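You operate a simulated robot arm through the tools that you are given. There is no shell and no other tool.

You are at the controls of a simulated robot arm. One attempt, no reset.

TASK
Take the duster with purple grip and leave it on the top shelf of the blue bay. Put the tin labelled "corn" from the top shelf of the blue bay on the sideboard top over the pink bay and the tin that says "spent" on the bottom shelf of the yellow bay. Put the drinking glass on the grey clay slab. Fetch the earbud case and set it on the top of the craft caddy. Do these in any order. Set down upright: tin, drinking glass.

The check looks at the end state, three seconds after you hand in, the way a careful person would. Anything else that was tipped, shoved, dropped, spilled or broken makes it a failure.

THE ROBOT
A 6-joint arm with a two-finger parallel gripper on a trunk, on a base that drives. Base frame: it is fixed to the floor where the robot stands at the start and does not move with it; the origin is under the middle of the robot, x ahead of it, y to its left, z up. Units: mm, degrees, N and s.
With the tool pointing down near the work surface it reaches from about 200 to 480 mm from the robot's upright axis, wherever it stands. Its first joint turns from -115.0 to 115.0 degrees. Places, roughly: bottom shelf of the yellow bay [600, 100, 100]; drinking glass (8x8x11 cm) [500, -600, 500]; duster with purple grip (4x4x11 cm) [500, -100, 100]; earbud case (7x5x4 cm) [600, -900, 400]; grey clay slab (12x7x2 cm) [0, -2400, 400]; sideboard top over the pink bay [600, 700, 800]; silver battery tin, tin with blue label, tin with  [750, -500, 500]; top of the craft caddy (17x40 cm) [-180, 1320, 400]; top shelf of the blue bay [600, -500, 400]. Payload 4.2 kg.
Tool frame: the origin (TCP) lies between the finger pads and is the grasp point; the fingertips stand 23 mm ahead of it; z points along the fingers, y is the line along which they close. Largest opening 94 mm; finger width 38, thickness 10; the body of the gripper, 54 by 96 mm, starts 39 mm behind the TCP.
Orientation is that of the tool frame in the base frame, as [roll, pitch, yaw] about the fixed x, y, z axes, in that order (R = Rz(yaw) Ry(pitch) Rx(roll)). With the fingers straight down and closing along the base's y, the tool's x points along the base's -x, its y along +y and its z along -z.

THE INTERFACE
- The arm moves only by the tool servo_tool. Its argument "motion" is a list of rows, each an object of numbers (a shift or turn left out is 0, a gripper value left out holds the last): "tx", "ty", "tz": the shift along the tool's x, y, z in cm; "wx", "wy", "wz": the turn, a rotation vector about the tool's x, y, z in degrees; "fingers": the opening in per cent of the stroke, from 0 (shut) to 100 (fully open). In form: [{"tx": .., "ty": .., "tz": .., "wx": .., "wy": .., "wz": .., "fingers": ..}, ...]. A call has 1 to 20 rows; each row is the pose to reach, as a shift and turn from the pose commanded when the call began, along the tool's axes at that moment. A row lasts 0.2 s, in which the tool goes at most 50 mm and 8.6 degrees; a call with a longer step from one row to the next is refused whole, and so is a gripper value outside its range. Where a pose cannot be reached the arm comes as near as it can. A force on the tool above 40 N (or 10 N above the force at the start of the call, whichever is more), or a blocked arm, ends the call early, and 0.2 s more pass. Each finger travels about 108 mm/s and halts on what it meets, pressing with about 32 N; the grip force reading is that of the motor and also rises with nothing between the fingers. The clock runs only during rows and for 0.2 s after the last one: add rows that repeat a pose to give the fingers time. It gives the time, the measured TCP pose, the force on the tool (base axes), the opening and the grip force at its end, in the units of the frame above (readings bear some noise), with the torque about the TCP (base axes, N m) and any sound that the robot's microphone picked up.
- Cameras (640 x 400 px; columns grow to the right, rows downward): "scene" is now at [210.1, 179.6, 1301.6]; the picture's right is [-0.51, -0.86, 0.00], its down [-0.80, 0.47, -0.39] and it looks along [0.33, -0.20, -0.92] (base axes); focal length 280 px, centre (320, 200). "wrist" rides on the gripper at [86, 16, -75] in the tool frame; the picture's right is [-0.18, 0.98, 0.00], its down [-0.58, -0.11, -0.81] and it looks along [-0.79, -0.15, 0.59] (tool axes); focal length 243 px, centre (320, 200).
- snapshot(camera): a new picture of that camera. It takes no simulated time.
- lift_body(by): slides the trunk up (or, below 0, down) by that many mm; the arm and the scene camera ride with it, the base frame stays. It gives what a move gives, with no picture.
- drive_base(legs): drives the robot by 1 to 6 legs, each [ahead, turn to the left] in mm and degrees, along the robot's own axes; the way and the turn of a leg run together, so that a leg with both is an arc; at most 1500 mm and 180 degrees a leg. The arm and the cameras ride along, it lands a little off, and it stops where it bumps. It gives what a move gives.
- aim_head(pan, tilt): turns the head with the scene camera to pan (to the left, within 80 degrees either way) and tilt (down, from -29 to 69), counted from straight ahead of the robot. It gives what a move gives.
- pixel_to_xyz(camera, pixels): for up to 12 pixels [column, row] of the newest picture of that camera ("zoom" is the newest enlarged one), the place [x, y, z] in the base frame of the surface seen there, good to about 3 mm, but the place of the scene camera against the robot may be out by one fixed shift of up to 25 mm in any direction. It takes no simulated time.
- enlarge(camera, box): a new picture of the part [left, top, right, bottom] of that camera's present view, enlarged. It takes no simulated time.
- finish_job(): hands the job in; it is judged then, once.

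Unless the task says otherwise, let go and move clear before handing in.

The tools are called after "Call:" by a JSON object that holds its "api" and its "payload". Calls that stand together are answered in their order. servo_tool: Moves the arm, as the interface text tells. Its arguments: {"type":"object","properties":{"motion":{"type":"array","items":{"type":"object","properties":{"tx":{"type":"number"},"ty":{"type":"number"},"tz":{"type":"number"},"wx":{"type":"number"},"wy":{"type":"number"},"wz":{"type":"number"},"fingers":{"type":"number"}}}}},"required":["motion"]} The other tools are called the same way: lift_body (by) slides the trunk up or down; drive_base (legs) drives the base; aim_head (pan, tilt) turns the head that bears the scene camera; snapshot (camera) takes a picture; pixel_to_xyz (camera, pixels) gives the place of the surface under pixels of a picture; enlarge (camera, box) takes an enlarged picture of a part of a camera's view; finish_job () hands the job in.

At the start:

```text
clock: 0.0
ee_pos: [295.4, -67.2, 694.7]
ee_rot: [180.0, 0.0, 180.0]
force: [0.4, 0.1, 1.1]
moment: [0.0, 0.0, 0.01]
width: 93.9
gripper_force: 0.0
trunk travel left (down, up): [-718.0, 272.0]
robot x, y, heading: [-1.5, -0.7, -0.0]
head pan, tilt: [-30.4, 67.3]
```

scene: 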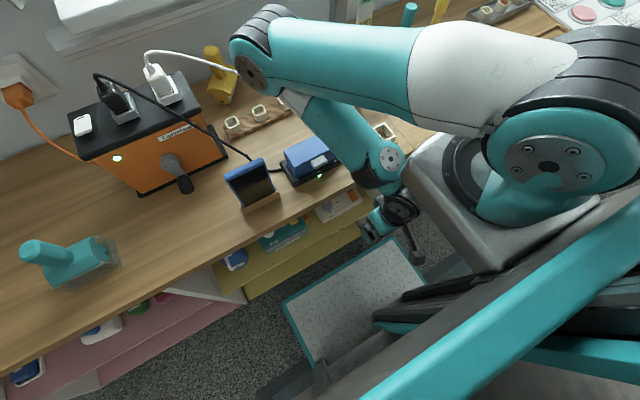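
wrist: 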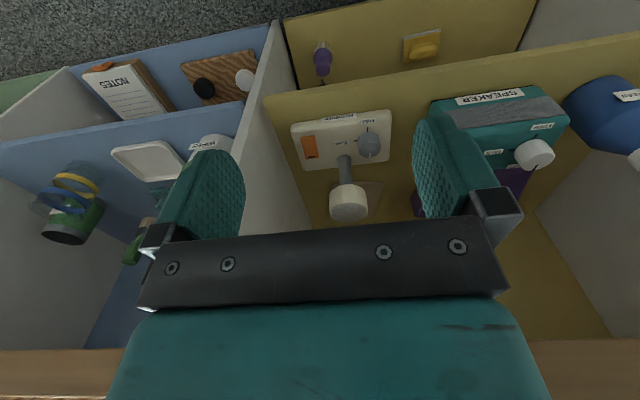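

The scene view shows the sideboard top with appliances, and the wrist view looks at the yellow and blue bays from above. I'll aim the head at the bays to survey.

Call:
{"api": "aim_head", "payload": {"pan": -45, "tilt": 40}}

Call:
{"api": "snapshot", "payload": {"camera": "scene"}}

```text
clock: 0.9
ee_pos: [295.8, -66.6, 694.3]
ee_rot: [180.0, 0.0, 180.0]
force: [0.8, -0.4, -0.3]
moment: [-0.02, -0.02, -0.04]
width: 93.9
gripper_force: 0.0
trunk travel left (down, up): [-718.0, 272.0]
robot x, y, heading: [4.1, 2.6, -0.3]
head pan, tilt: [-45.0, 40.0]
```

```text
taken
```

scene: 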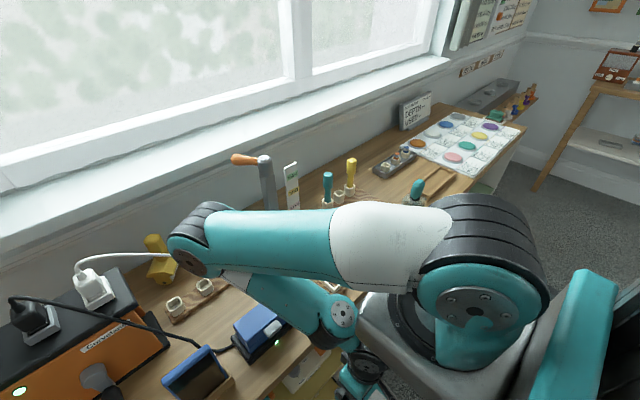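

The scene view shows the sideboard from above with the arm in the way. I'll look around left and right before driving.

Call:
{"api": "aim_head", "payload": {"pan": -80, "tilt": 30}}

Call:
{"api": "snapshot", "payload": {"camera": "scene"}}

Call:
{"api": "aim_head", "payload": {"pan": 70, "tilt": 30}}

Call:
{"api": "snapshot", "payload": {"camera": "scene"}}

Call:
{"api": "aim_head", "payload": {"pan": 20, "tilt": 40}}

Call:
{"api": "snapshot", "payload": {"camera": "scene"}}

```text
clock: 1.9
ee_pos: [294.5, -66.8, 695.5]
ee_rot: [180.0, 0.0, -180.0]
force: [0.1, 0.0, 0.0]
moment: [0.0, 0.03, -0.02]
width: 93.9
gripper_force: 0.0
trunk travel left (down, up): [-718.0, 272.0]
robot x, y, heading: [-1.0, -0.7, -0.1]
head pan, tilt: [-80.0, 30.0]
```

```text
taken
```

scene: 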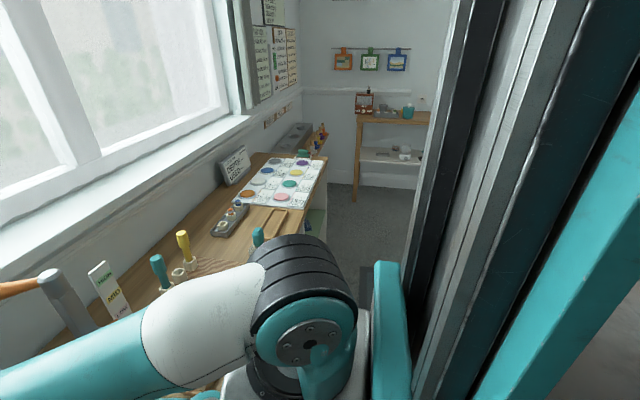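

```text
clock: 4.3
ee_pos: [294.9, -67.2, 693.4]
ee_rot: [180.0, 0.1, -180.0]
force: [0.4, 1.0, 0.6]
moment: [-0.03, -0.04, 0.01]
width: 94.1
gripper_force: 0.2
trunk travel left (down, up): [-718.0, 272.0]
robot x, y, heading: [-3.8, 1.9, 0.3]
head pan, tilt: [70.0, 30.0]
```

```text
taken
```

scene: 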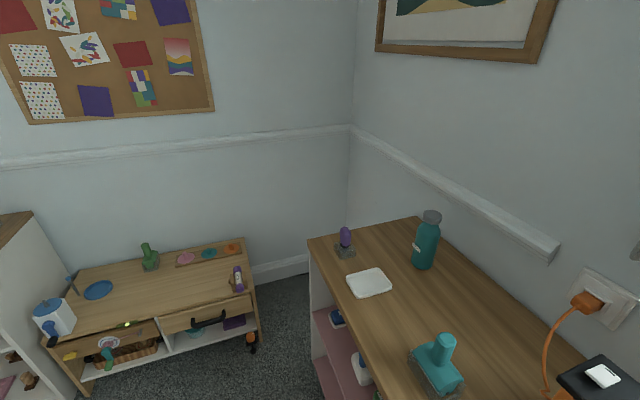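

```text
clock: 5.5
ee_pos: [295.4, -66.9, 694.4]
ee_rot: [-180.0, 0.0, -180.0]
force: [0.2, 0.0, -0.8]
moment: [0.01, 0.0, 0.02]
width: 94.4
gripper_force: 0.0
trunk travel left (down, up): [-718.0, 272.0]
robot x, y, heading: [1.9, -0.4, 0.1]
head pan, tilt: [20.0, 40.0]
```

```text
taken
```

scene: 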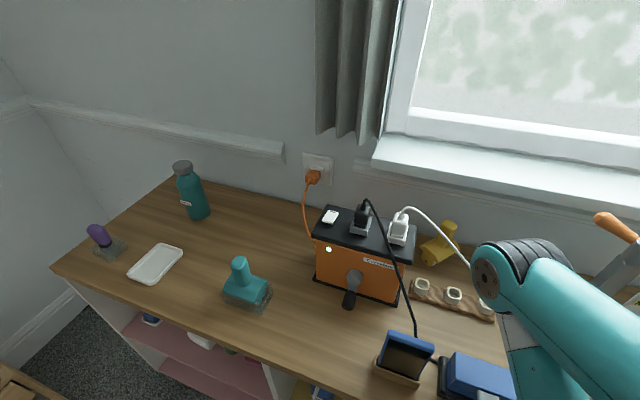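

The scene view at pan 20 shows a purple-gripped item (100,240) on the sideboard top, with the bays underneath. I'll measure the sideboard edge and surfaces.

Call:
{"api": "pixel_to_xyz", "payload": {"camera": "scene", "pixels": [[60, 268], [130, 309], [290, 372], [100, 240], [155, 262], [240, 285], [192, 190], [350, 285], [405, 365], [200, 360], [80, 190], [300, 300]]}}

Call:
{"api": "enlarge", "payload": {"camera": "scene", "box": [50, 150, 290, 400]}}

Call:
{"api": "snapshot", "payload": {"camera": "wrist"}}

Call:
{"api": "pixel_to_xyz", "payload": {"camera": "wrist", "pixels": [[322, 60], [420, 45], [345, 110], [270, 150], [270, 50], [60, 220], [140, 250], [210, 150], [60, 60], [20, 380], [600, 360], [400, 220]]}}

```text
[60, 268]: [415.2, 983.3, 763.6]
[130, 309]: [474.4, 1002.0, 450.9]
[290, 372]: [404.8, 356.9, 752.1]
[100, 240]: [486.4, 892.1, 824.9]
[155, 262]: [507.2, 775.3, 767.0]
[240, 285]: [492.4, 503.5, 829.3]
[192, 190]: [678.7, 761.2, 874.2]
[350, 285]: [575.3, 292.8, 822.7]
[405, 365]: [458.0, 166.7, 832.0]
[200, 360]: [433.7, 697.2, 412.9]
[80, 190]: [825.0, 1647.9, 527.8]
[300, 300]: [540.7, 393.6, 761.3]
```

```text
1.60 times, centred on (170, 275) of scene
```

zoom: 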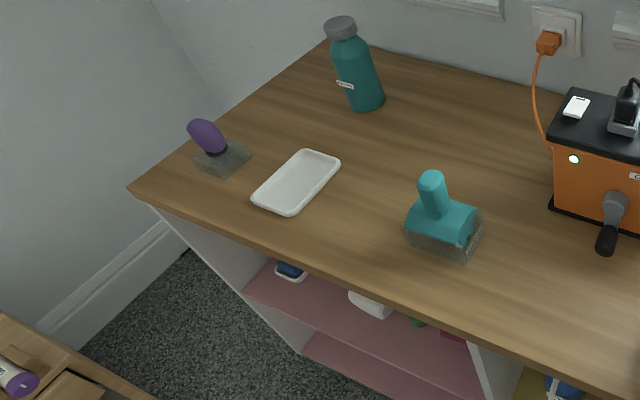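

```text
taken
```

wrist: 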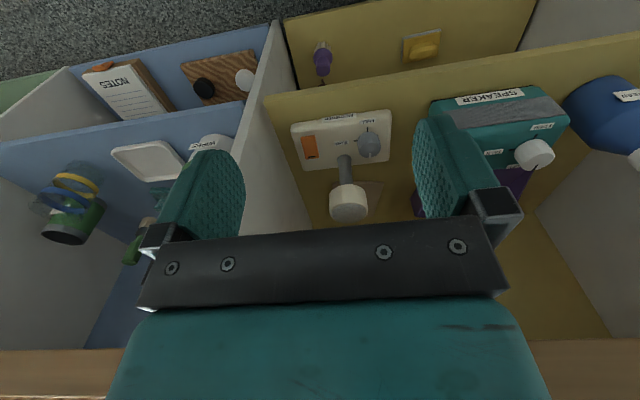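

```text
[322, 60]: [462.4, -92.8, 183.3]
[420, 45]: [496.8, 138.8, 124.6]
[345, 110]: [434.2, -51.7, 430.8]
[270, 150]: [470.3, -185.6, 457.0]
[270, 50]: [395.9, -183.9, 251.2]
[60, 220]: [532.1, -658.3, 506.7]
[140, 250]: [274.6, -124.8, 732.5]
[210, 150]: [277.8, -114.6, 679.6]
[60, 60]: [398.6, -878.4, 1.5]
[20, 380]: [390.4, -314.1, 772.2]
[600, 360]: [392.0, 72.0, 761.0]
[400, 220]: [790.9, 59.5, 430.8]
```

The sideboard front edge is at x≈395, top z≈764, top shelf z≈430; the purple-grip duster sits at about (462,-93,183) in the yellow bay's bottom shelf. I'll back off to view the bays from the front.

Call:
{"api": "drive_base", "payload": {"legs": [[-300, 0]]}}

Call:
{"api": "aim_head", "payload": {"pan": -30, "tilt": 45}}

Call:
{"api": "snapshot", "payload": {"camera": "scene"}}

Call:
{"api": "snapshot", "payload": {"camera": "wrist"}}

```text
clock: 7.5
ee_pos: [-6.4, -66.5, 693.9]
ee_rot: [180.0, 0.0, -179.8]
force: [-0.7, 0.0, 0.8]
moment: [0.0, 0.02, -0.03]
width: 94.3
gripper_force: 0.0
trunk travel left (down, up): [-718.0, 272.0]
robot x, y, heading: [-304.7, 0.2, 0.3]
head pan, tilt: [20.0, 40.0]
```

```text
clock: 8.7
ee_pos: [-5.2, -65.6, 694.6]
ee_rot: [-179.9, 0.0, -179.8]
force: [-0.2, 0.4, 0.1]
moment: [0.0, 0.0, -0.01]
width: 94.3
gripper_force: 0.0
trunk travel left (down, up): [-718.0, 272.0]
robot x, y, heading: [-300.0, -0.0, 0.3]
head pan, tilt: [-30.0, 45.0]
```

```text
taken
```

scene: 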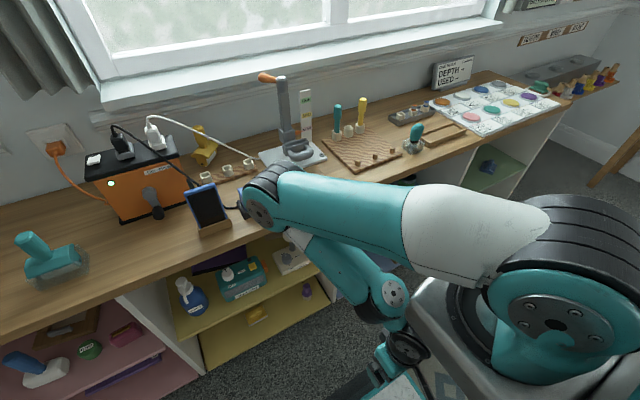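

```text
taken
```

wrist: 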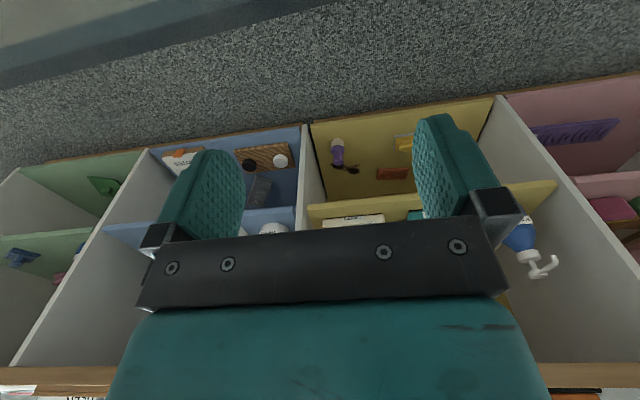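

The view from x=-300 shows bays partly hidden behind the arm. I'll turn right in place to face along the sideboard and see the free floor space.

Call:
{"api": "drive_base", "payload": {"legs": [[0, -90]]}}

Call:
{"api": "aim_head", "payload": {"pan": 0, "tilt": 25}}

Call:
{"api": "snapshot", "payload": {"camera": "scene"}}

Call:
{"api": "aim_head", "payload": {"pan": 60, "tilt": 35}}

Call:
{"api": "snapshot", "payload": {"camera": "scene"}}

Call:
{"api": "aim_head", "payload": {"pan": -60, "tilt": 30}}

Call:
{"api": "snapshot", "payload": {"camera": "scene"}}

```text
clock: 12.8
ee_pos: [-359.7, -295.7, 694.7]
ee_rot: [-180.0, 0.0, 91.7]
force: [0.0, -0.1, -0.2]
moment: [0.01, -0.04, 0.01]
width: 94.3
gripper_force: 0.1
trunk travel left (down, up): [-718.0, 272.0]
robot x, y, heading: [-300.6, 2.1, -88.6]
head pan, tilt: [-30.0, 45.0]
```

```text
clock: 13.8
ee_pos: [-361.0, -296.6, 693.8]
ee_rot: [180.0, 0.0, 91.7]
force: [0.8, -0.2, 0.4]
moment: [0.02, -0.01, 0.01]
width: 94.3
gripper_force: 0.1
trunk travel left (down, up): [-718.0, 272.0]
robot x, y, heading: [-301.7, 1.3, -87.9]
head pan, tilt: [0.0, 25.0]
```

```text
taken
```

scene: 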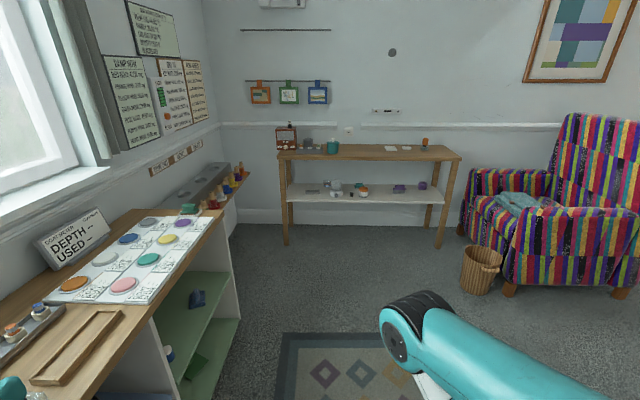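

```text
clock: 15.1
ee_pos: [-360.6, -296.5, 693.5]
ee_rot: [-180.0, 0.0, 91.7]
force: [0.0, 0.0, -0.5]
moment: [0.02, -0.02, -0.01]
width: 93.9
gripper_force: 0.1
trunk travel left (down, up): [-718.0, 272.0]
robot x, y, heading: [-301.9, 3.0, -88.2]
head pan, tilt: [60.0, 35.0]
```

```text
taken
```

scene: 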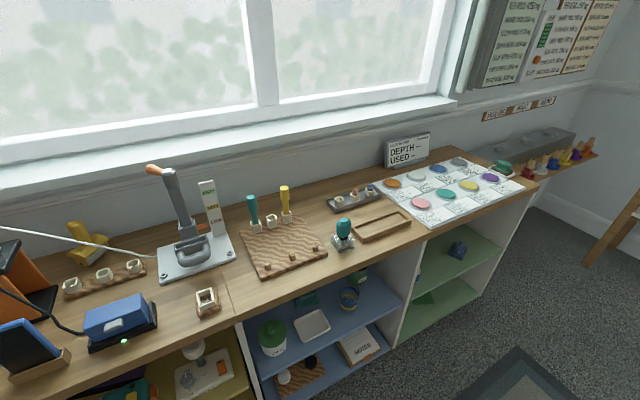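

```text
clock: 17.1
ee_pos: [-361.5, -295.6, 694.8]
ee_rot: [-179.9, 0.0, 91.7]
force: [0.0, -0.3, 0.2]
moment: [0.0, -0.03, 0.03]
width: 94.3
gripper_force: 0.0
trunk travel left (down, up): [-718.0, 272.0]
robot x, y, heading: [-296.4, -1.4, -88.4]
head pan, tilt: [-60.0, 30.0]
```

```text
taken
```

scene: 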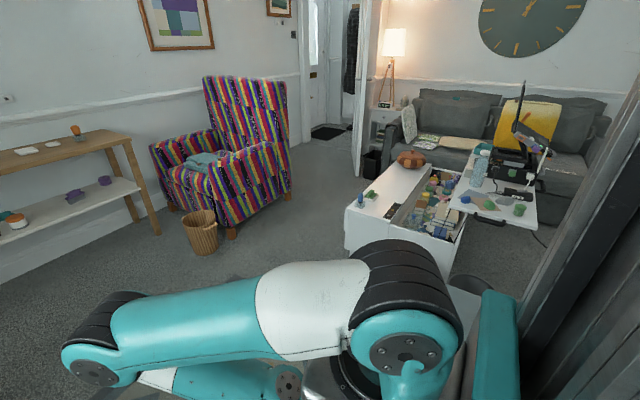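

Facing -y, the head at pan 60 has a clear view of the blue bay (tins, tray, notes). I'll drive forward about 250 mm along -y, lower the trunk and look into the bays.

Call:
{"api": "drive_base", "payload": {"legs": [[250, -2]]}}

Call:
{"api": "lift_body", "payload": {"by": -500}}

Call:
{"api": "aim_head", "payload": {"pan": 75, "tilt": 20}}

Call:
{"api": "snapshot", "payload": {"camera": "scene"}}

Call:
{"api": "aim_head", "payload": {"pan": 40, "tilt": 20}}

Call:
{"api": "snapshot", "payload": {"camera": "scene"}}

```text
clock: 18.9
ee_pos: [-370.4, -538.6, 693.4]
ee_rot: [180.0, 0.0, 89.4]
force: [0.1, 0.2, 0.6]
moment: [0.0, -0.02, 0.01]
width: 94.1
gripper_force: 0.1
trunk travel left (down, up): [-718.0, 272.0]
robot x, y, heading: [-302.2, -246.3, -90.7]
head pan, tilt: [-60.0, 30.0]
```

```text
refused: -500 is not a number from -400 to 400
```

```text
clock: 21.1
ee_pos: [-369.8, -539.5, 694.0]
ee_rot: [-180.0, 0.1, 89.4]
force: [-0.2, 0.1, -0.4]
moment: [0.0, -0.04, 0.01]
width: 93.8
gripper_force: 0.1
trunk travel left (down, up): [-718.0, 272.0]
robot x, y, heading: [-296.9, -242.3, -90.5]
head pan, tilt: [75.0, 20.0]
```

```text
taken
```

scene: 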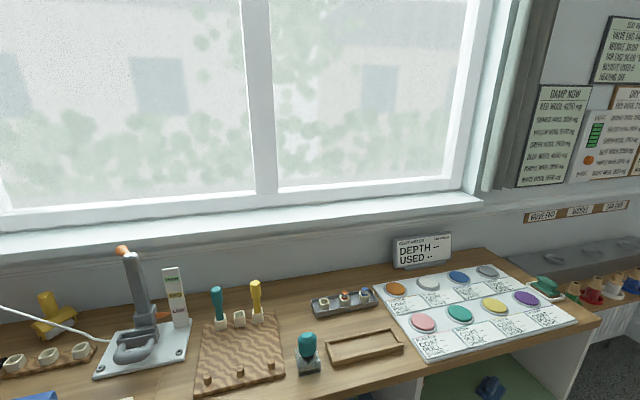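

```text
clock: 22.1
ee_pos: [-370.1, -539.1, 694.9]
ee_rot: [180.0, -0.1, 89.4]
force: [-0.2, 0.0, -1.6]
moment: [-0.01, -0.01, -0.01]
width: 94.0
gripper_force: 0.0
trunk travel left (down, up): [-718.0, 272.0]
robot x, y, heading: [-297.5, -244.1, -90.5]
head pan, tilt: [40.0, 20.0]
```

```text
taken
```

scene: 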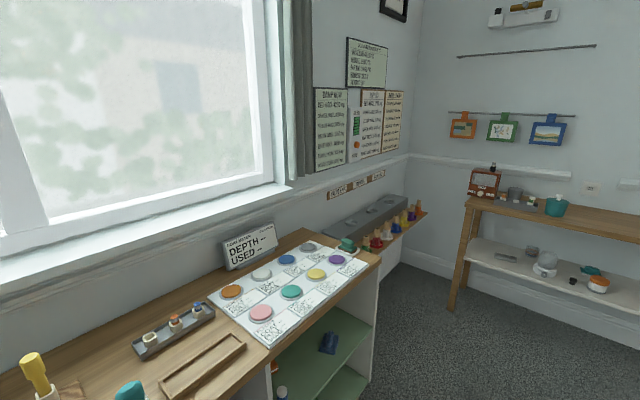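

Call:
{"api": "lift_body", "payload": {"by": -400}}

Call:
{"api": "aim_head", "payload": {"pan": 70, "tilt": 28}}

Call:
{"api": "snapshot", "payload": {"camera": "scene"}}

Call:
{"api": "enlarge", "payload": {"camera": "scene", "box": [100, 150, 540, 400]}}

```text
clock: 25.9
ee_pos: [-371.0, -538.6, 293.6]
ee_rot: [180.0, 0.0, 89.4]
force: [-0.3, 0.3, 0.4]
moment: [-0.02, -0.01, -0.01]
width: 94.0
gripper_force: 0.0
trunk travel left (down, up): [-318.0, 672.0]
robot x, y, heading: [-302.4, -245.7, -90.4]
head pan, tilt: [40.0, 20.0]
```

```text
clock: 26.9
ee_pos: [-371.2, -537.5, 293.6]
ee_rot: [-179.9, 0.0, 89.4]
force: [0.3, -0.2, -0.1]
moment: [0.02, 0.0, 0.02]
width: 93.8
gripper_force: 0.0
trunk travel left (down, up): [-318.0, 672.0]
robot x, y, heading: [-301.3, -243.3, -90.4]
head pan, tilt: [70.0, 28.0]
```

```text
taken
```

scene: 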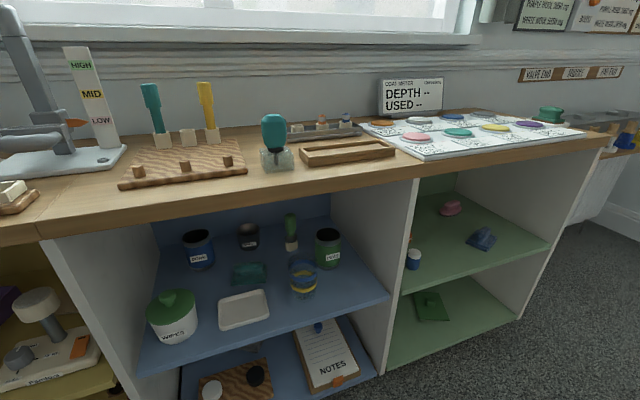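

```text
1.45 times, centred on (320, 275) of scene
```

zoom: 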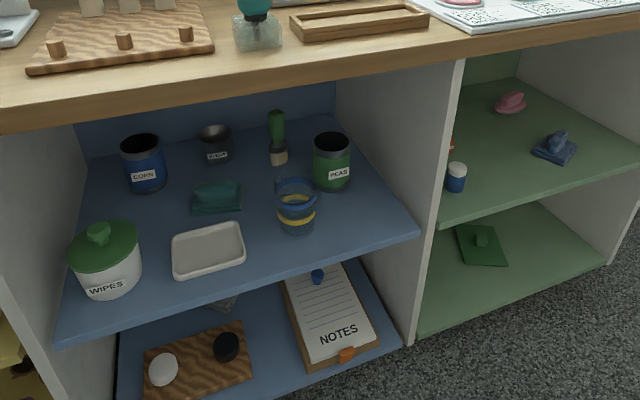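

Good view: corn tin (198,250), silver "spent" tin (250,237), glass (302,280), peas (328,250) on the blue top shelf; green bay contents need a closer look for the earbud case.

Call:
{"api": "pixel_to_xyz", "payload": {"camera": "scene", "pixels": [[198, 262], [250, 240], [302, 290], [328, 255], [291, 235], [250, 275], [243, 310], [172, 325], [413, 260], [450, 208], [480, 240], [145, 360]]}}

Call:
{"api": "enlarge", "payload": {"camera": "scene", "box": [390, 160, 590, 340]}}

Call:
{"api": "enlarge", "payload": {"camera": "scene", "box": [140, 200, 360, 340]}}

```text
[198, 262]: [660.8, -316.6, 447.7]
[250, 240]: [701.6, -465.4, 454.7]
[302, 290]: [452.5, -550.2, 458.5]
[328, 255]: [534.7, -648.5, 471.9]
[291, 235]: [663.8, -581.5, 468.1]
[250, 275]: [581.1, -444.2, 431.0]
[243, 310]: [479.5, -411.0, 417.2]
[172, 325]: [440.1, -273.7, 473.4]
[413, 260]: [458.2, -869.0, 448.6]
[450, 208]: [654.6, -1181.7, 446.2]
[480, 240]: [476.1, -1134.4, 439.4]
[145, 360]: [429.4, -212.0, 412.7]
```

```text
2.22 times, centred on (490, 250) of scene
```

zoom: 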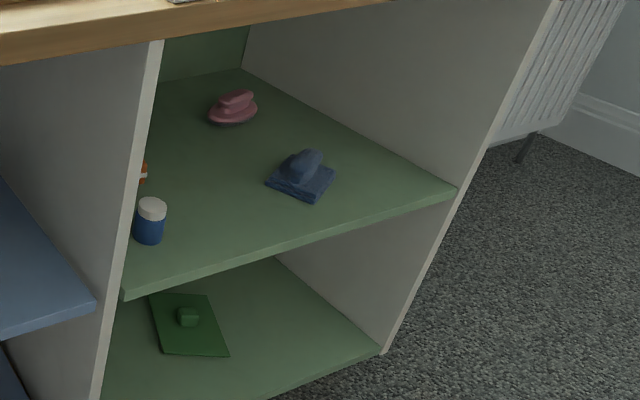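

```text
2.86 times, centred on (250, 270) of scene
```

zoom: 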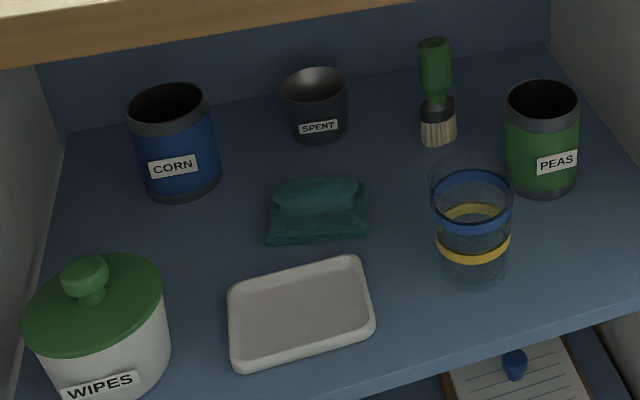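

The earbud case must be hidden behind the blue/green partition (orange bit near (410,237)). I'll drive further along -y to view the green bay head on and the far shelf.

Call:
{"api": "drive_base", "payload": {"legs": [[500, 0]]}}

Call:
{"api": "snapshot", "payload": {"camera": "scene"}}

Call:
{"api": "aim_head", "payload": {"pan": 0, "tilt": 15}}

Call:
{"api": "snapshot", "payload": {"camera": "scene"}}

Call:
{"api": "enlarge", "payload": {"camera": "scene", "box": [220, 120, 480, 280]}}

```text
clock: 29.9
ee_pos: [-377.6, -1048.9, 294.6]
ee_rot: [-180.0, -0.1, 89.1]
force: [0.5, 0.2, -0.4]
moment: [0.0, 0.0, -0.04]
width: 93.9
gripper_force: 0.1
trunk travel left (down, up): [-318.0, 672.0]
robot x, y, heading: [-305.2, -754.0, -91.0]
head pan, tilt: [70.0, 28.0]
```

```text
taken
```

scene: 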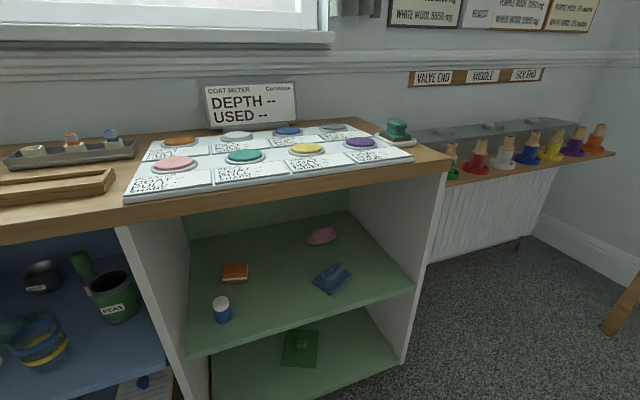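

```text
clock: 31.3
ee_pos: [-378.6, -1049.1, 294.8]
ee_rot: [180.0, 0.0, 89.2]
force: [-0.1, 0.6, -0.2]
moment: [-0.01, 0.0, -0.02]
width: 93.8
gripper_force: 0.1
trunk travel left (down, up): [-318.0, 672.0]
robot x, y, heading: [-305.0, -754.1, -91.0]
head pan, tilt: [0.0, 15.0]
```

```text
taken
```

scene: 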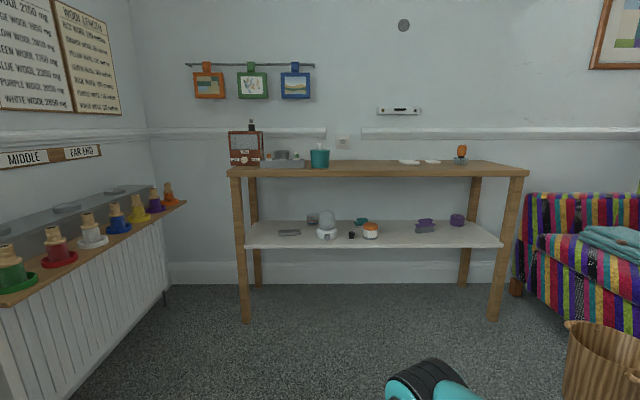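

```text
2.46 times, centred on (350, 200) of scene
```

zoom: 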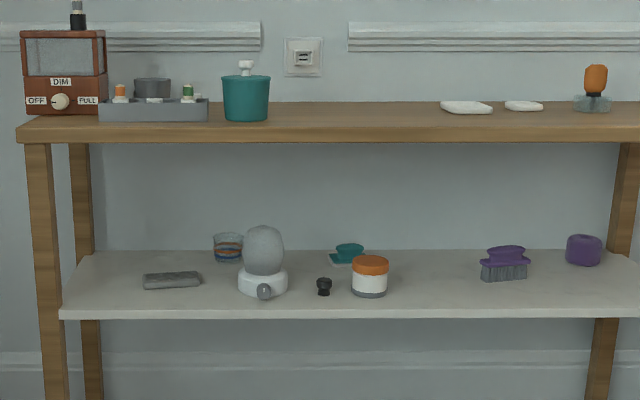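

The grey slab is at zoom (172,281) on the lower white shelf. I'll measure it and the console's geometry, then look closer at the orange box in the green bay.

Call:
{"api": "pixel_to_xyz", "payload": {"camera": "zoom", "pixels": [[172, 275], [145, 281], [200, 279], [172, 286], [262, 285], [228, 250], [264, 245], [100, 310], [400, 308], [200, 140], [35, 200], [325, 287]]}}

Call:
{"api": "aim_head", "payload": {"pan": 75, "tilt": 25}}

Call:
{"api": "enlarge", "payload": {"camera": "scene", "box": [160, 200, 440, 375]}}

```text
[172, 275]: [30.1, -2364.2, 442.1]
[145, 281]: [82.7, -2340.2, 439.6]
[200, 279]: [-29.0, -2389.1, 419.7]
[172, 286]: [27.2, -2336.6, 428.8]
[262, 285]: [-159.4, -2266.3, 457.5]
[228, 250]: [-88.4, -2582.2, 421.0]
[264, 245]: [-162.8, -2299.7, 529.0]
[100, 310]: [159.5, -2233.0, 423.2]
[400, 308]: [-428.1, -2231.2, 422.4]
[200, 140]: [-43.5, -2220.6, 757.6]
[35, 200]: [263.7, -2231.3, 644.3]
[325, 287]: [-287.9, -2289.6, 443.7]
```

```text
clock: 32.7
ee_pos: [-378.8, -1047.9, 293.8]
ee_rot: [180.0, 0.0, 89.1]
force: [0.3, 0.0, 0.2]
moment: [-0.01, 0.02, 0.0]
width: 94.1
gripper_force: 0.1
trunk travel left (down, up): [-318.0, 672.0]
robot x, y, heading: [-305.3, -752.8, -91.0]
head pan, tilt: [75.0, 25.0]
```

```text
2.29 times, centred on (300, 288) of scene
```

zoom: 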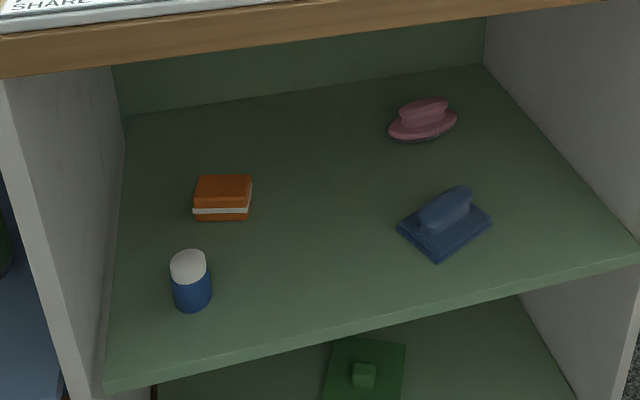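

The orange box with white band at zoom (222,197) is the earbud case. Measuring it and its neighbours.

Call:
{"api": "pixel_to_xyz", "payload": {"camera": "zoom", "pixels": [[222, 185], [198, 200], [248, 200], [222, 217], [200, 182], [248, 180], [190, 265], [190, 290], [115, 370], [300, 270], [125, 150], [10, 300]]}}

```text
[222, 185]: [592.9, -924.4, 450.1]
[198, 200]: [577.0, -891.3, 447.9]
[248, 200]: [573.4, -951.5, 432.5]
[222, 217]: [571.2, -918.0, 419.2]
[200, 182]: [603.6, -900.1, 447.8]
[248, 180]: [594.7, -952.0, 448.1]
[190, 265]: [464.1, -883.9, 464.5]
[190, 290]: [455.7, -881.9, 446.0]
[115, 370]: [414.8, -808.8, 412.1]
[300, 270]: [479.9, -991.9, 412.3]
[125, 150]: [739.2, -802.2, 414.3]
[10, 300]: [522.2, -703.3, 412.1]
```

Earbud case is at roughly (590,-922,430). I'll go for the glass first: reverse to y≈-490, turn to face the sideboard and look with both cameras.

Call:
{"api": "drive_base", "payload": {"legs": [[-260, 0], [0, 91]]}}

Call:
{"api": "aim_head", "payload": {"pan": 0, "tilt": 30}}

Call:
{"api": "snapshot", "payload": {"camera": "scene"}}

Call:
{"api": "snapshot", "payload": {"camera": "wrist"}}

```text
clock: 38.3
ee_pos: [-10.6, -583.3, 294.7]
ee_rot: [-180.0, -0.1, 176.8]
force: [0.7, 0.3, 0.4]
moment: [0.0, -0.01, -0.05]
width: 93.7
gripper_force: 0.1
trunk travel left (down, up): [-318.0, 672.0]
robot x, y, heading: [-303.4, -500.3, -3.2]
head pan, tilt: [75.0, 25.0]
```

```text
clock: 39.8
ee_pos: [-11.0, -582.6, 293.7]
ee_rot: [179.9, 0.0, 176.8]
force: [0.3, -0.1, -0.7]
moment: [0.0, -0.01, -0.01]
width: 93.9
gripper_force: 0.0
trunk travel left (down, up): [-318.0, 672.0]
robot x, y, heading: [-297.6, -498.5, -3.2]
head pan, tilt: [0.0, 30.0]
```

```text
taken
```

scene: 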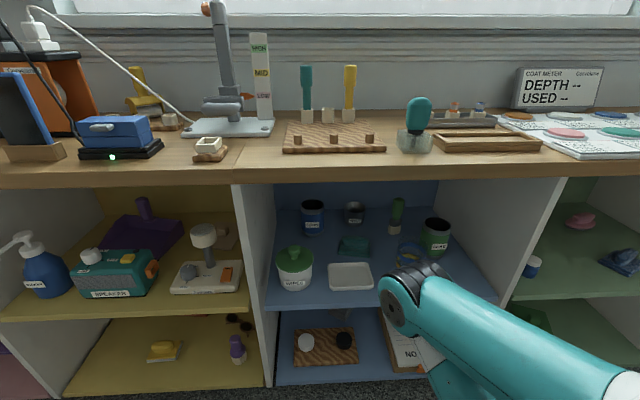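

```text
taken
```

wrist: 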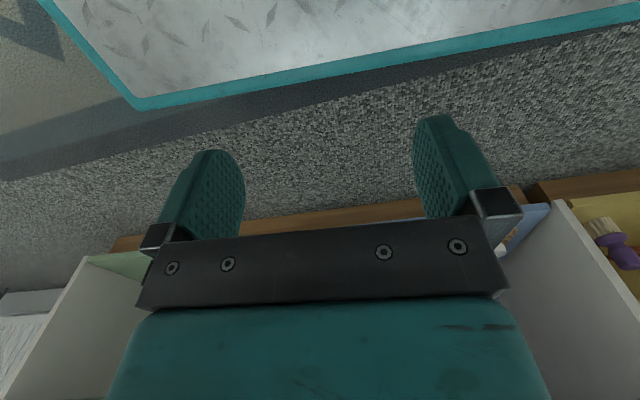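

I see the robot's base plate edge in the wrist view at (400,50) and the bays in the scene view. Measuring the base front and bay boundaries.

Call:
{"api": "pixel_to_xyz", "payload": {"camera": "wrist", "pixels": [[400, 52], [150, 100], [600, 12], [90, 262], [560, 205], [300, 215], [605, 230]]}}

Call:
{"api": "pixel_to_xyz", "payload": {"camera": "scene", "pixels": [[262, 300], [243, 190], [505, 285], [560, 190], [350, 170], [312, 205], [312, 230], [355, 212], [400, 260], [437, 235], [237, 345], [265, 375]]}}

```text
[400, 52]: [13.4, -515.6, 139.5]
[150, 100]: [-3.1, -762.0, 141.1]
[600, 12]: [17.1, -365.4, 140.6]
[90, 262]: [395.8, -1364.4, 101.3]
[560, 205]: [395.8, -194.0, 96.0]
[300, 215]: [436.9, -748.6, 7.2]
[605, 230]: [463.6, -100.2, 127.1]
```

```text
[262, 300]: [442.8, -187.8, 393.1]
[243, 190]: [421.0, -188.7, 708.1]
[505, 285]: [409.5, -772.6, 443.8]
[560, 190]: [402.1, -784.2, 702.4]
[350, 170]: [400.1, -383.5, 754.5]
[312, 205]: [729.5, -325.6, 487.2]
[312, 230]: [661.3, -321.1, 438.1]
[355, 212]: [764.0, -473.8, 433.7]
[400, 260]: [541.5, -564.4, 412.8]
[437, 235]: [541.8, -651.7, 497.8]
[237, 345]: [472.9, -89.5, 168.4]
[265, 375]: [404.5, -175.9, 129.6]
```

Base front is ~313 mm ahead of the axis, sideboard front at x≈396, so the robot can get to x≈60. I'll roll the tool 180° about its axis so the wrist camera will be on top when the tool points forward.

Call:
{"api": "servo_tool", "payload": {"motion": [{"wz": 8.5}, {"wz": 17}, {"wz": 25.5}, {"wz": 34}, {"wz": 42.5}, {"wz": 51}, {"wz": 59.5}, {"wz": 68}, {"wz": 76.5}, {"wz": 85}, {"wz": 90}]}}

Call:
{"api": "servo_tool", "payload": {"motion": [{"wz": 8.5}, {"wz": 17}, {"wz": 25.5}, {"wz": 34}, {"wz": 42.5}, {"wz": 51}, {"wz": 59.5}, {"wz": 68}, {"wz": 76.5}, {"wz": 85}, {"wz": 90}]}}

Call:
{"api": "snapshot", "payload": {"camera": "wrist"}}

Call:
{"api": "snapshot", "payload": {"camera": "scene"}}

```text
clock: 42.2
ee_pos: [-10.7, -583.2, 293.8]
ee_rot: [-179.9, 0.0, 86.7]
force: [-0.5, 0.8, -0.5]
moment: [0.04, -0.01, -0.01]
width: 94.1
gripper_force: 0.1
trunk travel left (down, up): [-318.0, 672.0]
robot x, y, heading: [-298.9, -500.4, -3.2]
head pan, tilt: [0.0, 30.0]
```

```text
clock: 44.6
ee_pos: [-16.4, -612.4, 290.8]
ee_rot: [-178.9, -0.2, -3.2]
force: [0.0, -0.3, 1.0]
moment: [0.01, -0.01, 0.0]
width: 94.2
gripper_force: 0.0
out of reach, approached as far as the arm can: row 8, 9, 10, 11
trunk travel left (down, up): [-318.0, 672.0]
robot x, y, heading: [-304.7, -498.6, -3.5]
head pan, tilt: [0.0, 30.0]
```

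```text
taken
```

wrist: 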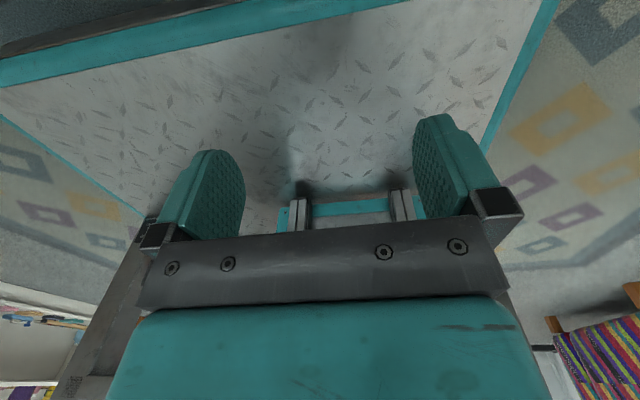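

```text
taken
```

scene: 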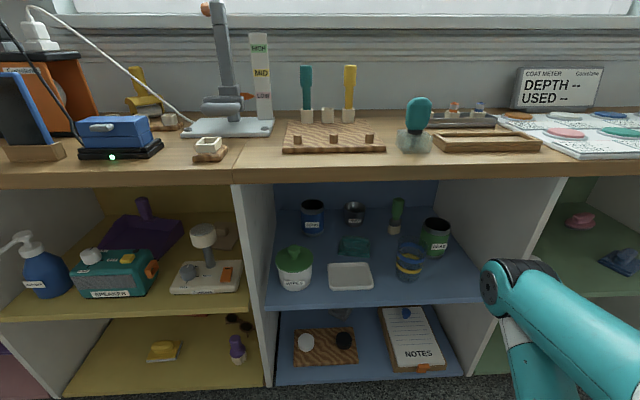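

Joint 6 hits its limit near +150° that way. I'll go back and try the opposite direction.

Call:
{"api": "servo_tool", "payload": {"motion": [{"wz": -8.5}, {"wz": -17}, {"wz": -25.5}, {"wz": -34}, {"wz": -42.5}, {"wz": -51}, {"wz": -59.5}, {"wz": -68}, {"wz": -76.5}, {"wz": -85}, {"wz": -90}]}}

Call:
{"api": "servo_tool", "payload": {"motion": [{"wz": -8.5}, {"wz": -17}, {"wz": -25.5}, {"wz": -34}, {"wz": -42.5}, {"wz": -51}, {"wz": -59.5}, {"wz": -68}, {"wz": -76.5}, {"wz": -85}, {"wz": -90}]}}

Call:
{"api": "servo_tool", "payload": {"motion": [{"wz": -8.5}, {"wz": -17}, {"wz": -25.5}, {"wz": -34}, {"wz": -42.5}, {"wz": -51}, {"wz": -59.5}, {"wz": -68}, {"wz": -76.5}, {"wz": -85}, {"wz": -90}]}}

Call:
{"api": "servo_tool", "payload": {"motion": [{"wz": -8.5}, {"wz": -17}, {"wz": -25.5}, {"wz": -34}, {"wz": -42.5}, {"wz": -51}, {"wz": -59.5}, {"wz": -68}, {"wz": -76.5}, {"wz": -85}, {"wz": -90}]}}

```text
clock: 47.0
ee_pos: [-15.5, -612.8, 290.7]
ee_rot: [-179.9, 0.0, 86.9]
force: [0.0, -0.2, 0.3]
moment: [0.04, 0.0, 0.01]
width: 94.0
gripper_force: 0.1
trunk travel left (down, up): [-318.0, 672.0]
robot x, y, heading: [-298.1, -494.2, -3.0]
head pan, tilt: [0.0, 30.0]
```

```text
clock: 49.4
ee_pos: [-16.2, -611.0, 290.9]
ee_rot: [-180.0, -0.1, 176.9]
force: [-0.6, -0.3, -0.8]
moment: [-0.02, 0.0, -0.01]
width: 94.0
gripper_force: 0.1
trunk travel left (down, up): [-318.0, 672.0]
robot x, y, heading: [-299.7, -498.1, -3.2]
head pan, tilt: [0.0, 30.0]
```

```text
clock: 51.8
ee_pos: [-15.9, -613.0, 290.7]
ee_rot: [180.0, 0.0, -93.2]
force: [1.1, -0.7, 0.1]
moment: [0.01, 0.02, -0.02]
width: 94.2
gripper_force: 0.1
trunk travel left (down, up): [-318.0, 672.0]
robot x, y, heading: [-300.6, -496.9, -3.3]
head pan, tilt: [0.0, 30.0]
```

```text
clock: 54.2
ee_pos: [-15.6, -610.1, 290.8]
ee_rot: [179.6, 0.0, -3.2]
force: [-0.2, 0.0, -0.1]
moment: [0.02, 0.02, 0.0]
width: 93.9
gripper_force: 0.1
trunk travel left (down, up): [-318.0, 672.0]
robot x, y, heading: [-299.9, -496.2, -3.2]
head pan, tilt: [0.0, 30.0]
```

The opposite direction works (yaw now -3.2, tool x forward). Now I'll pitch the tool up to horizontal while moving it forward 200 mm and up 100 mm.

Call:
{"api": "servo_tool", "payload": {"motion": [{"wy": 8, "tx": 2, "tz": -1}, {"wy": 16, "tx": 4, "tz": -2}, {"wy": 24, "tx": 6, "tz": -3}, {"wy": 32, "tx": 8, "tz": -4}, {"wy": 40, "tx": 10, "tz": -5}, {"wy": 48, "tx": 12, "tz": -6}, {"wy": 56, "tx": 14, "tz": -7}, {"wy": 64, "tx": 16, "tz": -8}, {"wy": 72, "tx": 18, "tz": -9}, {"wy": 80, "tx": 20, "tz": -10}, {"wy": 88, "tx": 20, "tz": -10}, {"wy": 90, "tx": 20, "tz": -10}]}}

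Call:
{"api": "snapshot", "payload": {"camera": "wrist"}}

Call:
{"api": "snapshot", "payload": {"camera": "scene"}}

```text
clock: 55.6
ee_pos: [102.7, -644.7, 338.6]
ee_rot: [-179.4, -44.6, -3.5]
force: [9.9, -5.2, -23.2]
moment: [0.83, 1.48, 0.06]
width: 94.0
gripper_force: 0.0
out of reach, approached as far as the arm can: row 1, 2, 3, 4, 5, 6
trunk travel left (down, up): [-318.0, 672.0]
robot x, y, heading: [-297.6, -497.5, -3.1]
head pan, tilt: [0.0, 30.0]
stopped in row 6: the force on the tool passed its limit at 101 N (the readings are from after the stop); the commanded pose is now the measured one
```

```text
taken
```

wrist: 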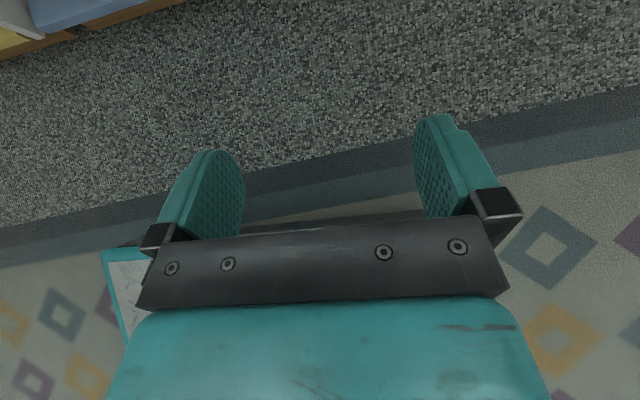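

```text
taken
```

scene: 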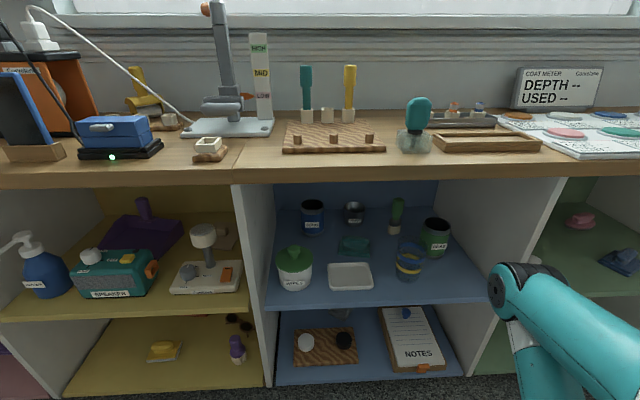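

The tool is at 45° pitch but stopped with contact force, likely the hand against its own forearm. Let me look at the arm with the head.

Call:
{"api": "aim_head", "payload": {"pan": -35, "tilt": 50}}

Call:
{"api": "snapshot", "payload": {"camera": "scene"}}

```text
clock: 56.6
ee_pos: [103.0, -645.5, 338.8]
ee_rot: [-179.3, -44.7, -3.5]
force: [20.5, -14.1, -36.5]
moment: [2.26, 3.04, 0.09]
width: 94.1
gripper_force: 0.1
trunk travel left (down, up): [-318.0, 672.0]
robot x, y, heading: [-298.3, -498.3, -3.5]
head pan, tilt: [-35.0, 50.0]
```

```text
taken
```

scene: 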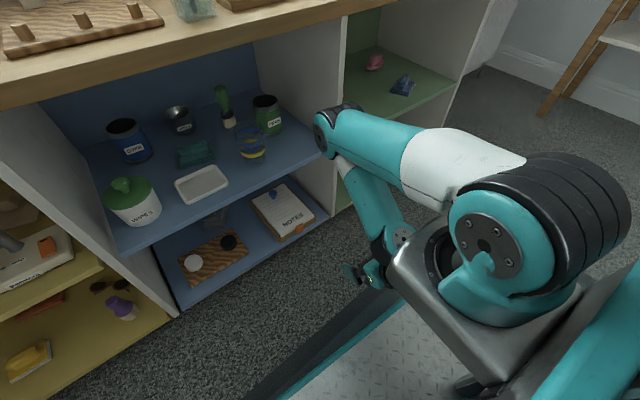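

The wrist is against the silver pedestal. I'll extend the arm forward and up away from it, keeping orientation.

Call:
{"api": "servo_tool", "payload": {"motion": [{"tx": 2, "tz": 2}, {"tx": 5, "tz": 4}, {"tx": 9, "tz": 4.5}, {"tx": 13, "tz": 4.5}, {"tx": 17, "tz": 4.5}, {"tx": 17.6, "tz": 4.5}]}}

Call:
{"api": "snapshot", "payload": {"camera": "scene"}}

```text
clock: 58.0
ee_pos: [257.9, -655.9, 430.9]
ee_rot: [-179.5, -44.7, -3.4]
force: [1.2, 0.2, 0.9]
moment: [0.0, -0.02, 0.0]
width: 94.0
gripper_force: 0.0
trunk travel left (down, up): [-318.0, 672.0]
robot x, y, heading: [-299.5, -499.8, -3.3]
head pan, tilt: [-35.0, 50.0]
```

```text
taken
```

scene: 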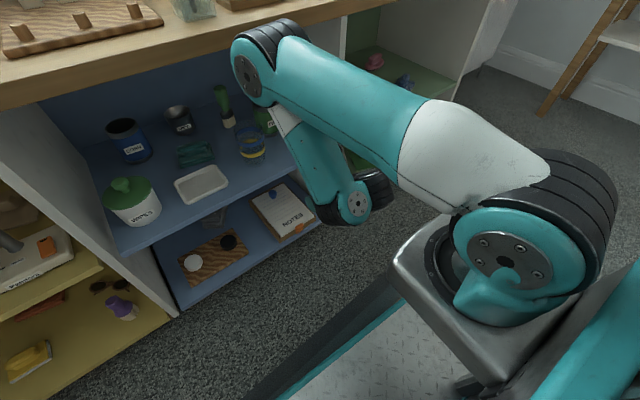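

Freed. Now measure arm joints to understand geometry, then pitch to horizontal.

Call:
{"api": "pixel_to_xyz", "payload": {"camera": "scene", "pixels": [[248, 78], [270, 35], [358, 205], [345, 222], [500, 262], [430, 200], [330, 60], [540, 200]]}}

Call:
{"api": "servo_tool", "payload": {"motion": [{"wy": 8, "tx": 0.7, "tz": 0.7}, {"wy": 16, "tx": 1.4, "tz": 1.4}, {"wy": 24, "tx": 2.1, "tz": 2.1}, {"wy": 32, "tx": 2.8, "tz": 2.8}, {"wy": 40, "tx": 3.5, "tz": 3.5}, {"wy": 45, "tx": 4, "tz": 4}]}}

Call:
{"api": "snapshot", "payload": {"camera": "scene"}}

Call:
{"api": "snapshot", "payload": {"camera": "wrist"}}

```text
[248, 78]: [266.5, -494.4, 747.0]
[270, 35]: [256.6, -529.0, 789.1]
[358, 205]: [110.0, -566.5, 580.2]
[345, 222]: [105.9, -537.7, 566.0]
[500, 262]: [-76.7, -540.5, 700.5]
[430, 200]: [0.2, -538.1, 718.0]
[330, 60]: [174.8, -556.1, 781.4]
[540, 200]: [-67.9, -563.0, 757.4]
```

```text
clock: 59.2
ee_pos: [309.8, -658.9, 428.4]
ee_rot: [-176.7, -81.3, -6.6]
force: [12.7, -5.6, -9.8]
moment: [0.75, 0.85, 0.57]
width: 94.1
gripper_force: 0.1
out of reach, approached as far as the arm can: row 1, 5
trunk travel left (down, up): [-318.0, 672.0]
robot x, y, heading: [-298.7, -496.9, -3.4]
head pan, tilt: [-35.0, 50.0]
stopped in row 5: the force on the tool passed its limit at 67 N (the readings are from after the stop); the commanded pose is now the measured one
```

```text
taken
```

scene: 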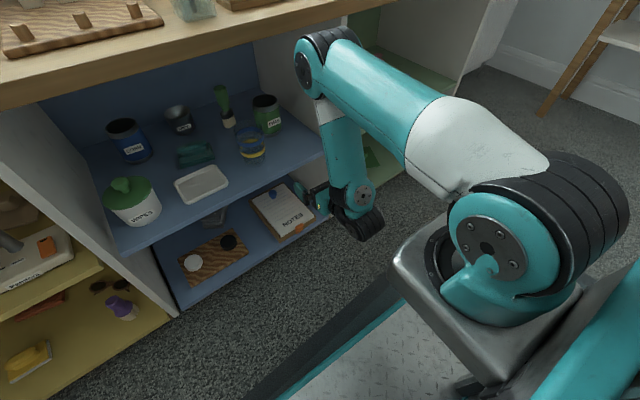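

```text
taken
```

wrist: 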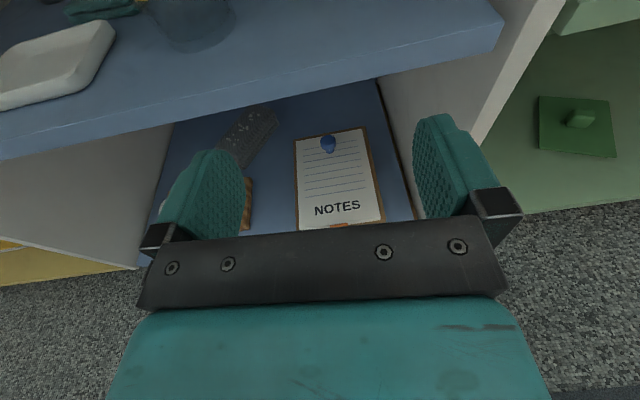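

The hand's camera side appears to press on its own forearm since the forearm comes steeply from above. Lowering the trunk so the shoulder is about shelf height will let the forearm approach nearly horizontally; first back off, then lower.

Call:
{"api": "pixel_to_xyz", "payload": {"camera": "scene", "pixels": [[440, 265], [410, 260], [300, 70], [364, 196], [330, 40], [420, 330]]}}

Call:
{"api": "drive_base", "payload": {"legs": [[-150, 3]]}}

Call:
{"api": "lift_body", "payload": {"by": -300}}

Call:
{"api": "snapshot", "payload": {"camera": "scene"}}

```text
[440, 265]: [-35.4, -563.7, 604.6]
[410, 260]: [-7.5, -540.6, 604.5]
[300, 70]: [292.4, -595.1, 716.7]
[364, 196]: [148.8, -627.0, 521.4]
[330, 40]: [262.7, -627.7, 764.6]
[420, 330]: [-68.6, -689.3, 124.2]
```

```text
clock: 60.5
ee_pos: [166.2, -623.3, 428.7]
ee_rot: [-176.8, -81.4, -3.5]
force: [30.7, -14.5, -13.7]
moment: [1.83, 2.51, 1.34]
width: 93.9
gripper_force: 0.0
trunk travel left (down, up): [-318.0, 672.0]
robot x, y, heading: [-454.0, -494.7, -0.7]
head pan, tilt: [-35.0, 50.0]
```

```text
clock: 63.5
ee_pos: [166.4, -622.3, 127.7]
ee_rot: [-176.8, -81.4, -3.5]
force: [24.9, -10.9, -11.2]
moment: [1.3, 2.01, 1.02]
width: 94.2
gripper_force: 0.0
trunk travel left (down, up): [-18.0, 972.0]
robot x, y, heading: [-450.3, -492.5, -0.7]
head pan, tilt: [-35.0, 50.0]
```

```text
taken
```

scene: 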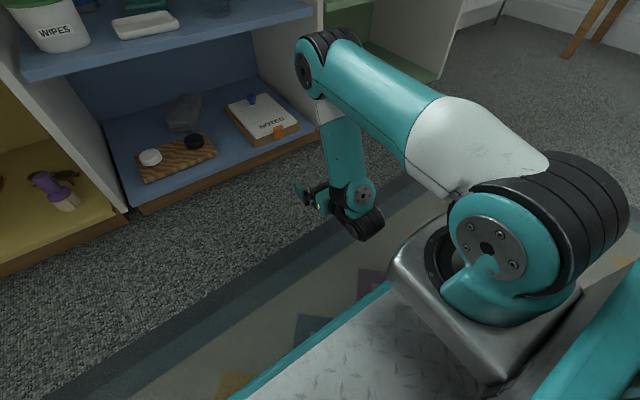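

Contact force is still there; I'll move the tool forward slightly and up ~34 cm so the forearm levels out.

Call:
{"api": "servo_tool", "payload": {"motion": [{"tx": 1, "tz": 3}, {"tx": 4, "tz": 6}, {"tx": 8, "tz": 8}, {"tx": 12, "tz": 9}, {"tx": 16, "tz": 10}, {"tx": 20, "tz": 10}, {"tx": 24, "tz": 10}, {"tx": 28, "tz": 10}, {"tx": 32, "tz": 10}, {"tx": 34, "tz": 10}]}}

Call:
{"api": "snapshot", "payload": {"camera": "scene"}}

Call:
{"api": "snapshot", "payload": {"camera": "wrist"}}

```text
clock: 65.8
ee_pos: [245.9, -615.2, 365.9]
ee_rot: [-176.9, -81.6, -3.5]
force: [0.3, 0.1, 0.5]
moment: [0.0, 0.0, -0.01]
width: 93.9
gripper_force: 0.0
out of reach, approached as far as the arm can: row 6, 7, 8, 9, 10
trunk travel left (down, up): [-18.0, 972.0]
robot x, y, heading: [-453.6, -494.5, -0.5]
head pan, tilt: [-35.0, 50.0]
```

```text
taken
```

scene: 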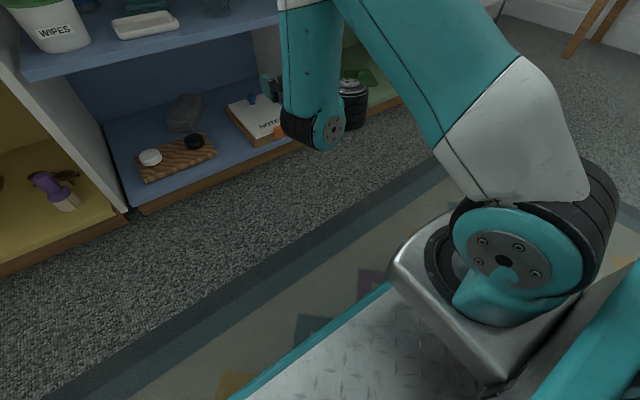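

```text
taken
```

wrist: 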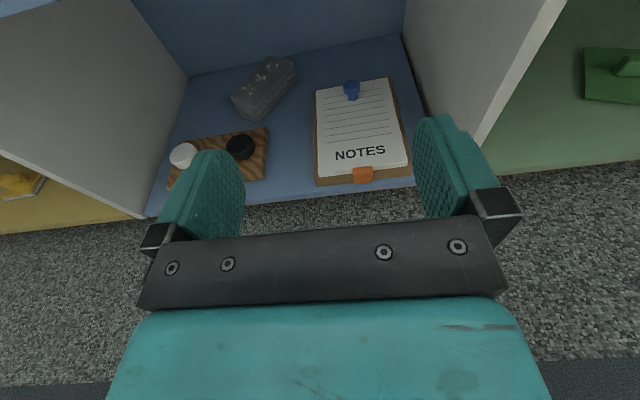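

Free of contact now. The elbow seems at its fold limit; extending forward should allow raising. I'll back the base up 120 mm and then move the tool forward and up.

Call:
{"api": "drive_base", "payload": {"legs": [[-120, 0]]}}

Call:
{"api": "servo_tool", "payload": {"motion": [{"tz": 4}, {"tz": 8}, {"tz": 11, "tx": 2}, {"tz": 12, "tx": 6}, {"tz": 13, "tx": 10, "wy": 4}, {"tz": 13, "tx": 12, "wy": 8}]}}

Call:
{"api": "aim_head", "payload": {"pan": -30, "tilt": 15}}

Call:
{"api": "snapshot", "payload": {"camera": "scene"}}

Call:
{"api": "snapshot", "payload": {"camera": "wrist"}}

```text
clock: 67.0
ee_pos: [162.7, -634.7, 366.1]
ee_rot: [-176.9, -81.5, -4.6]
force: [0.3, -0.2, 0.3]
moment: [-0.01, -0.01, 0.01]
width: 93.8
gripper_force: 0.0
trunk travel left (down, up): [-18.0, 972.0]
robot x, y, heading: [-530.8, -502.2, -2.1]
head pan, tilt: [-35.0, 50.0]
stopped in leg 1: the robot was blocked; the commanded pose is now the measured one
```

```text
clock: 68.4
ee_pos: [300.2, -629.6, 464.0]
ee_rot: [80.3, -89.5, 94.5]
force: [2.7, 11.7, -2.3]
moment: [-0.01, -0.11, -0.67]
width: 94.1
gripper_force: 0.1
out of reach, approached as far as the arm can: row 1, 2, 3, 4, 5, 6
trunk travel left (down, up): [-18.0, 972.0]
robot x, y, heading: [-533.5, -503.3, -2.1]
head pan, tilt: [-35.0, 50.0]
```

```text
clock: 69.4
ee_pos: [298.3, -632.9, 463.6]
ee_rot: [74.5, -89.4, 99.6]
force: [-0.8, 0.5, 0.3]
moment: [0.01, 0.01, 0.0]
width: 93.9
gripper_force: 0.1
trunk travel left (down, up): [-18.0, 972.0]
robot x, y, heading: [-533.7, -501.4, -2.1]
head pan, tilt: [-30.0, 15.0]
```

```text
taken
```

scene: 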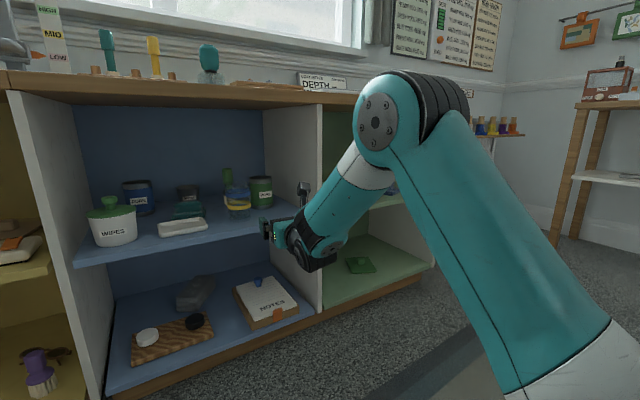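

```text
taken
```

wrist: 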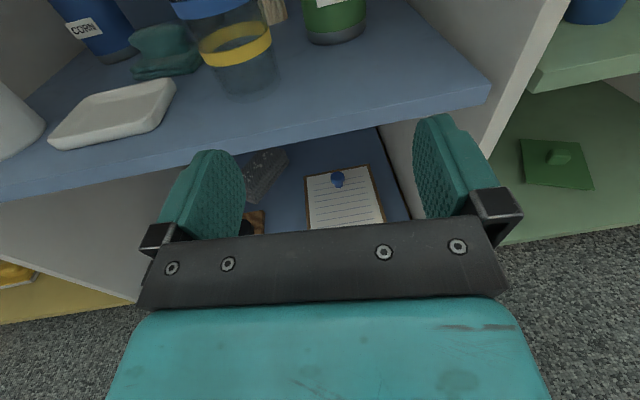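

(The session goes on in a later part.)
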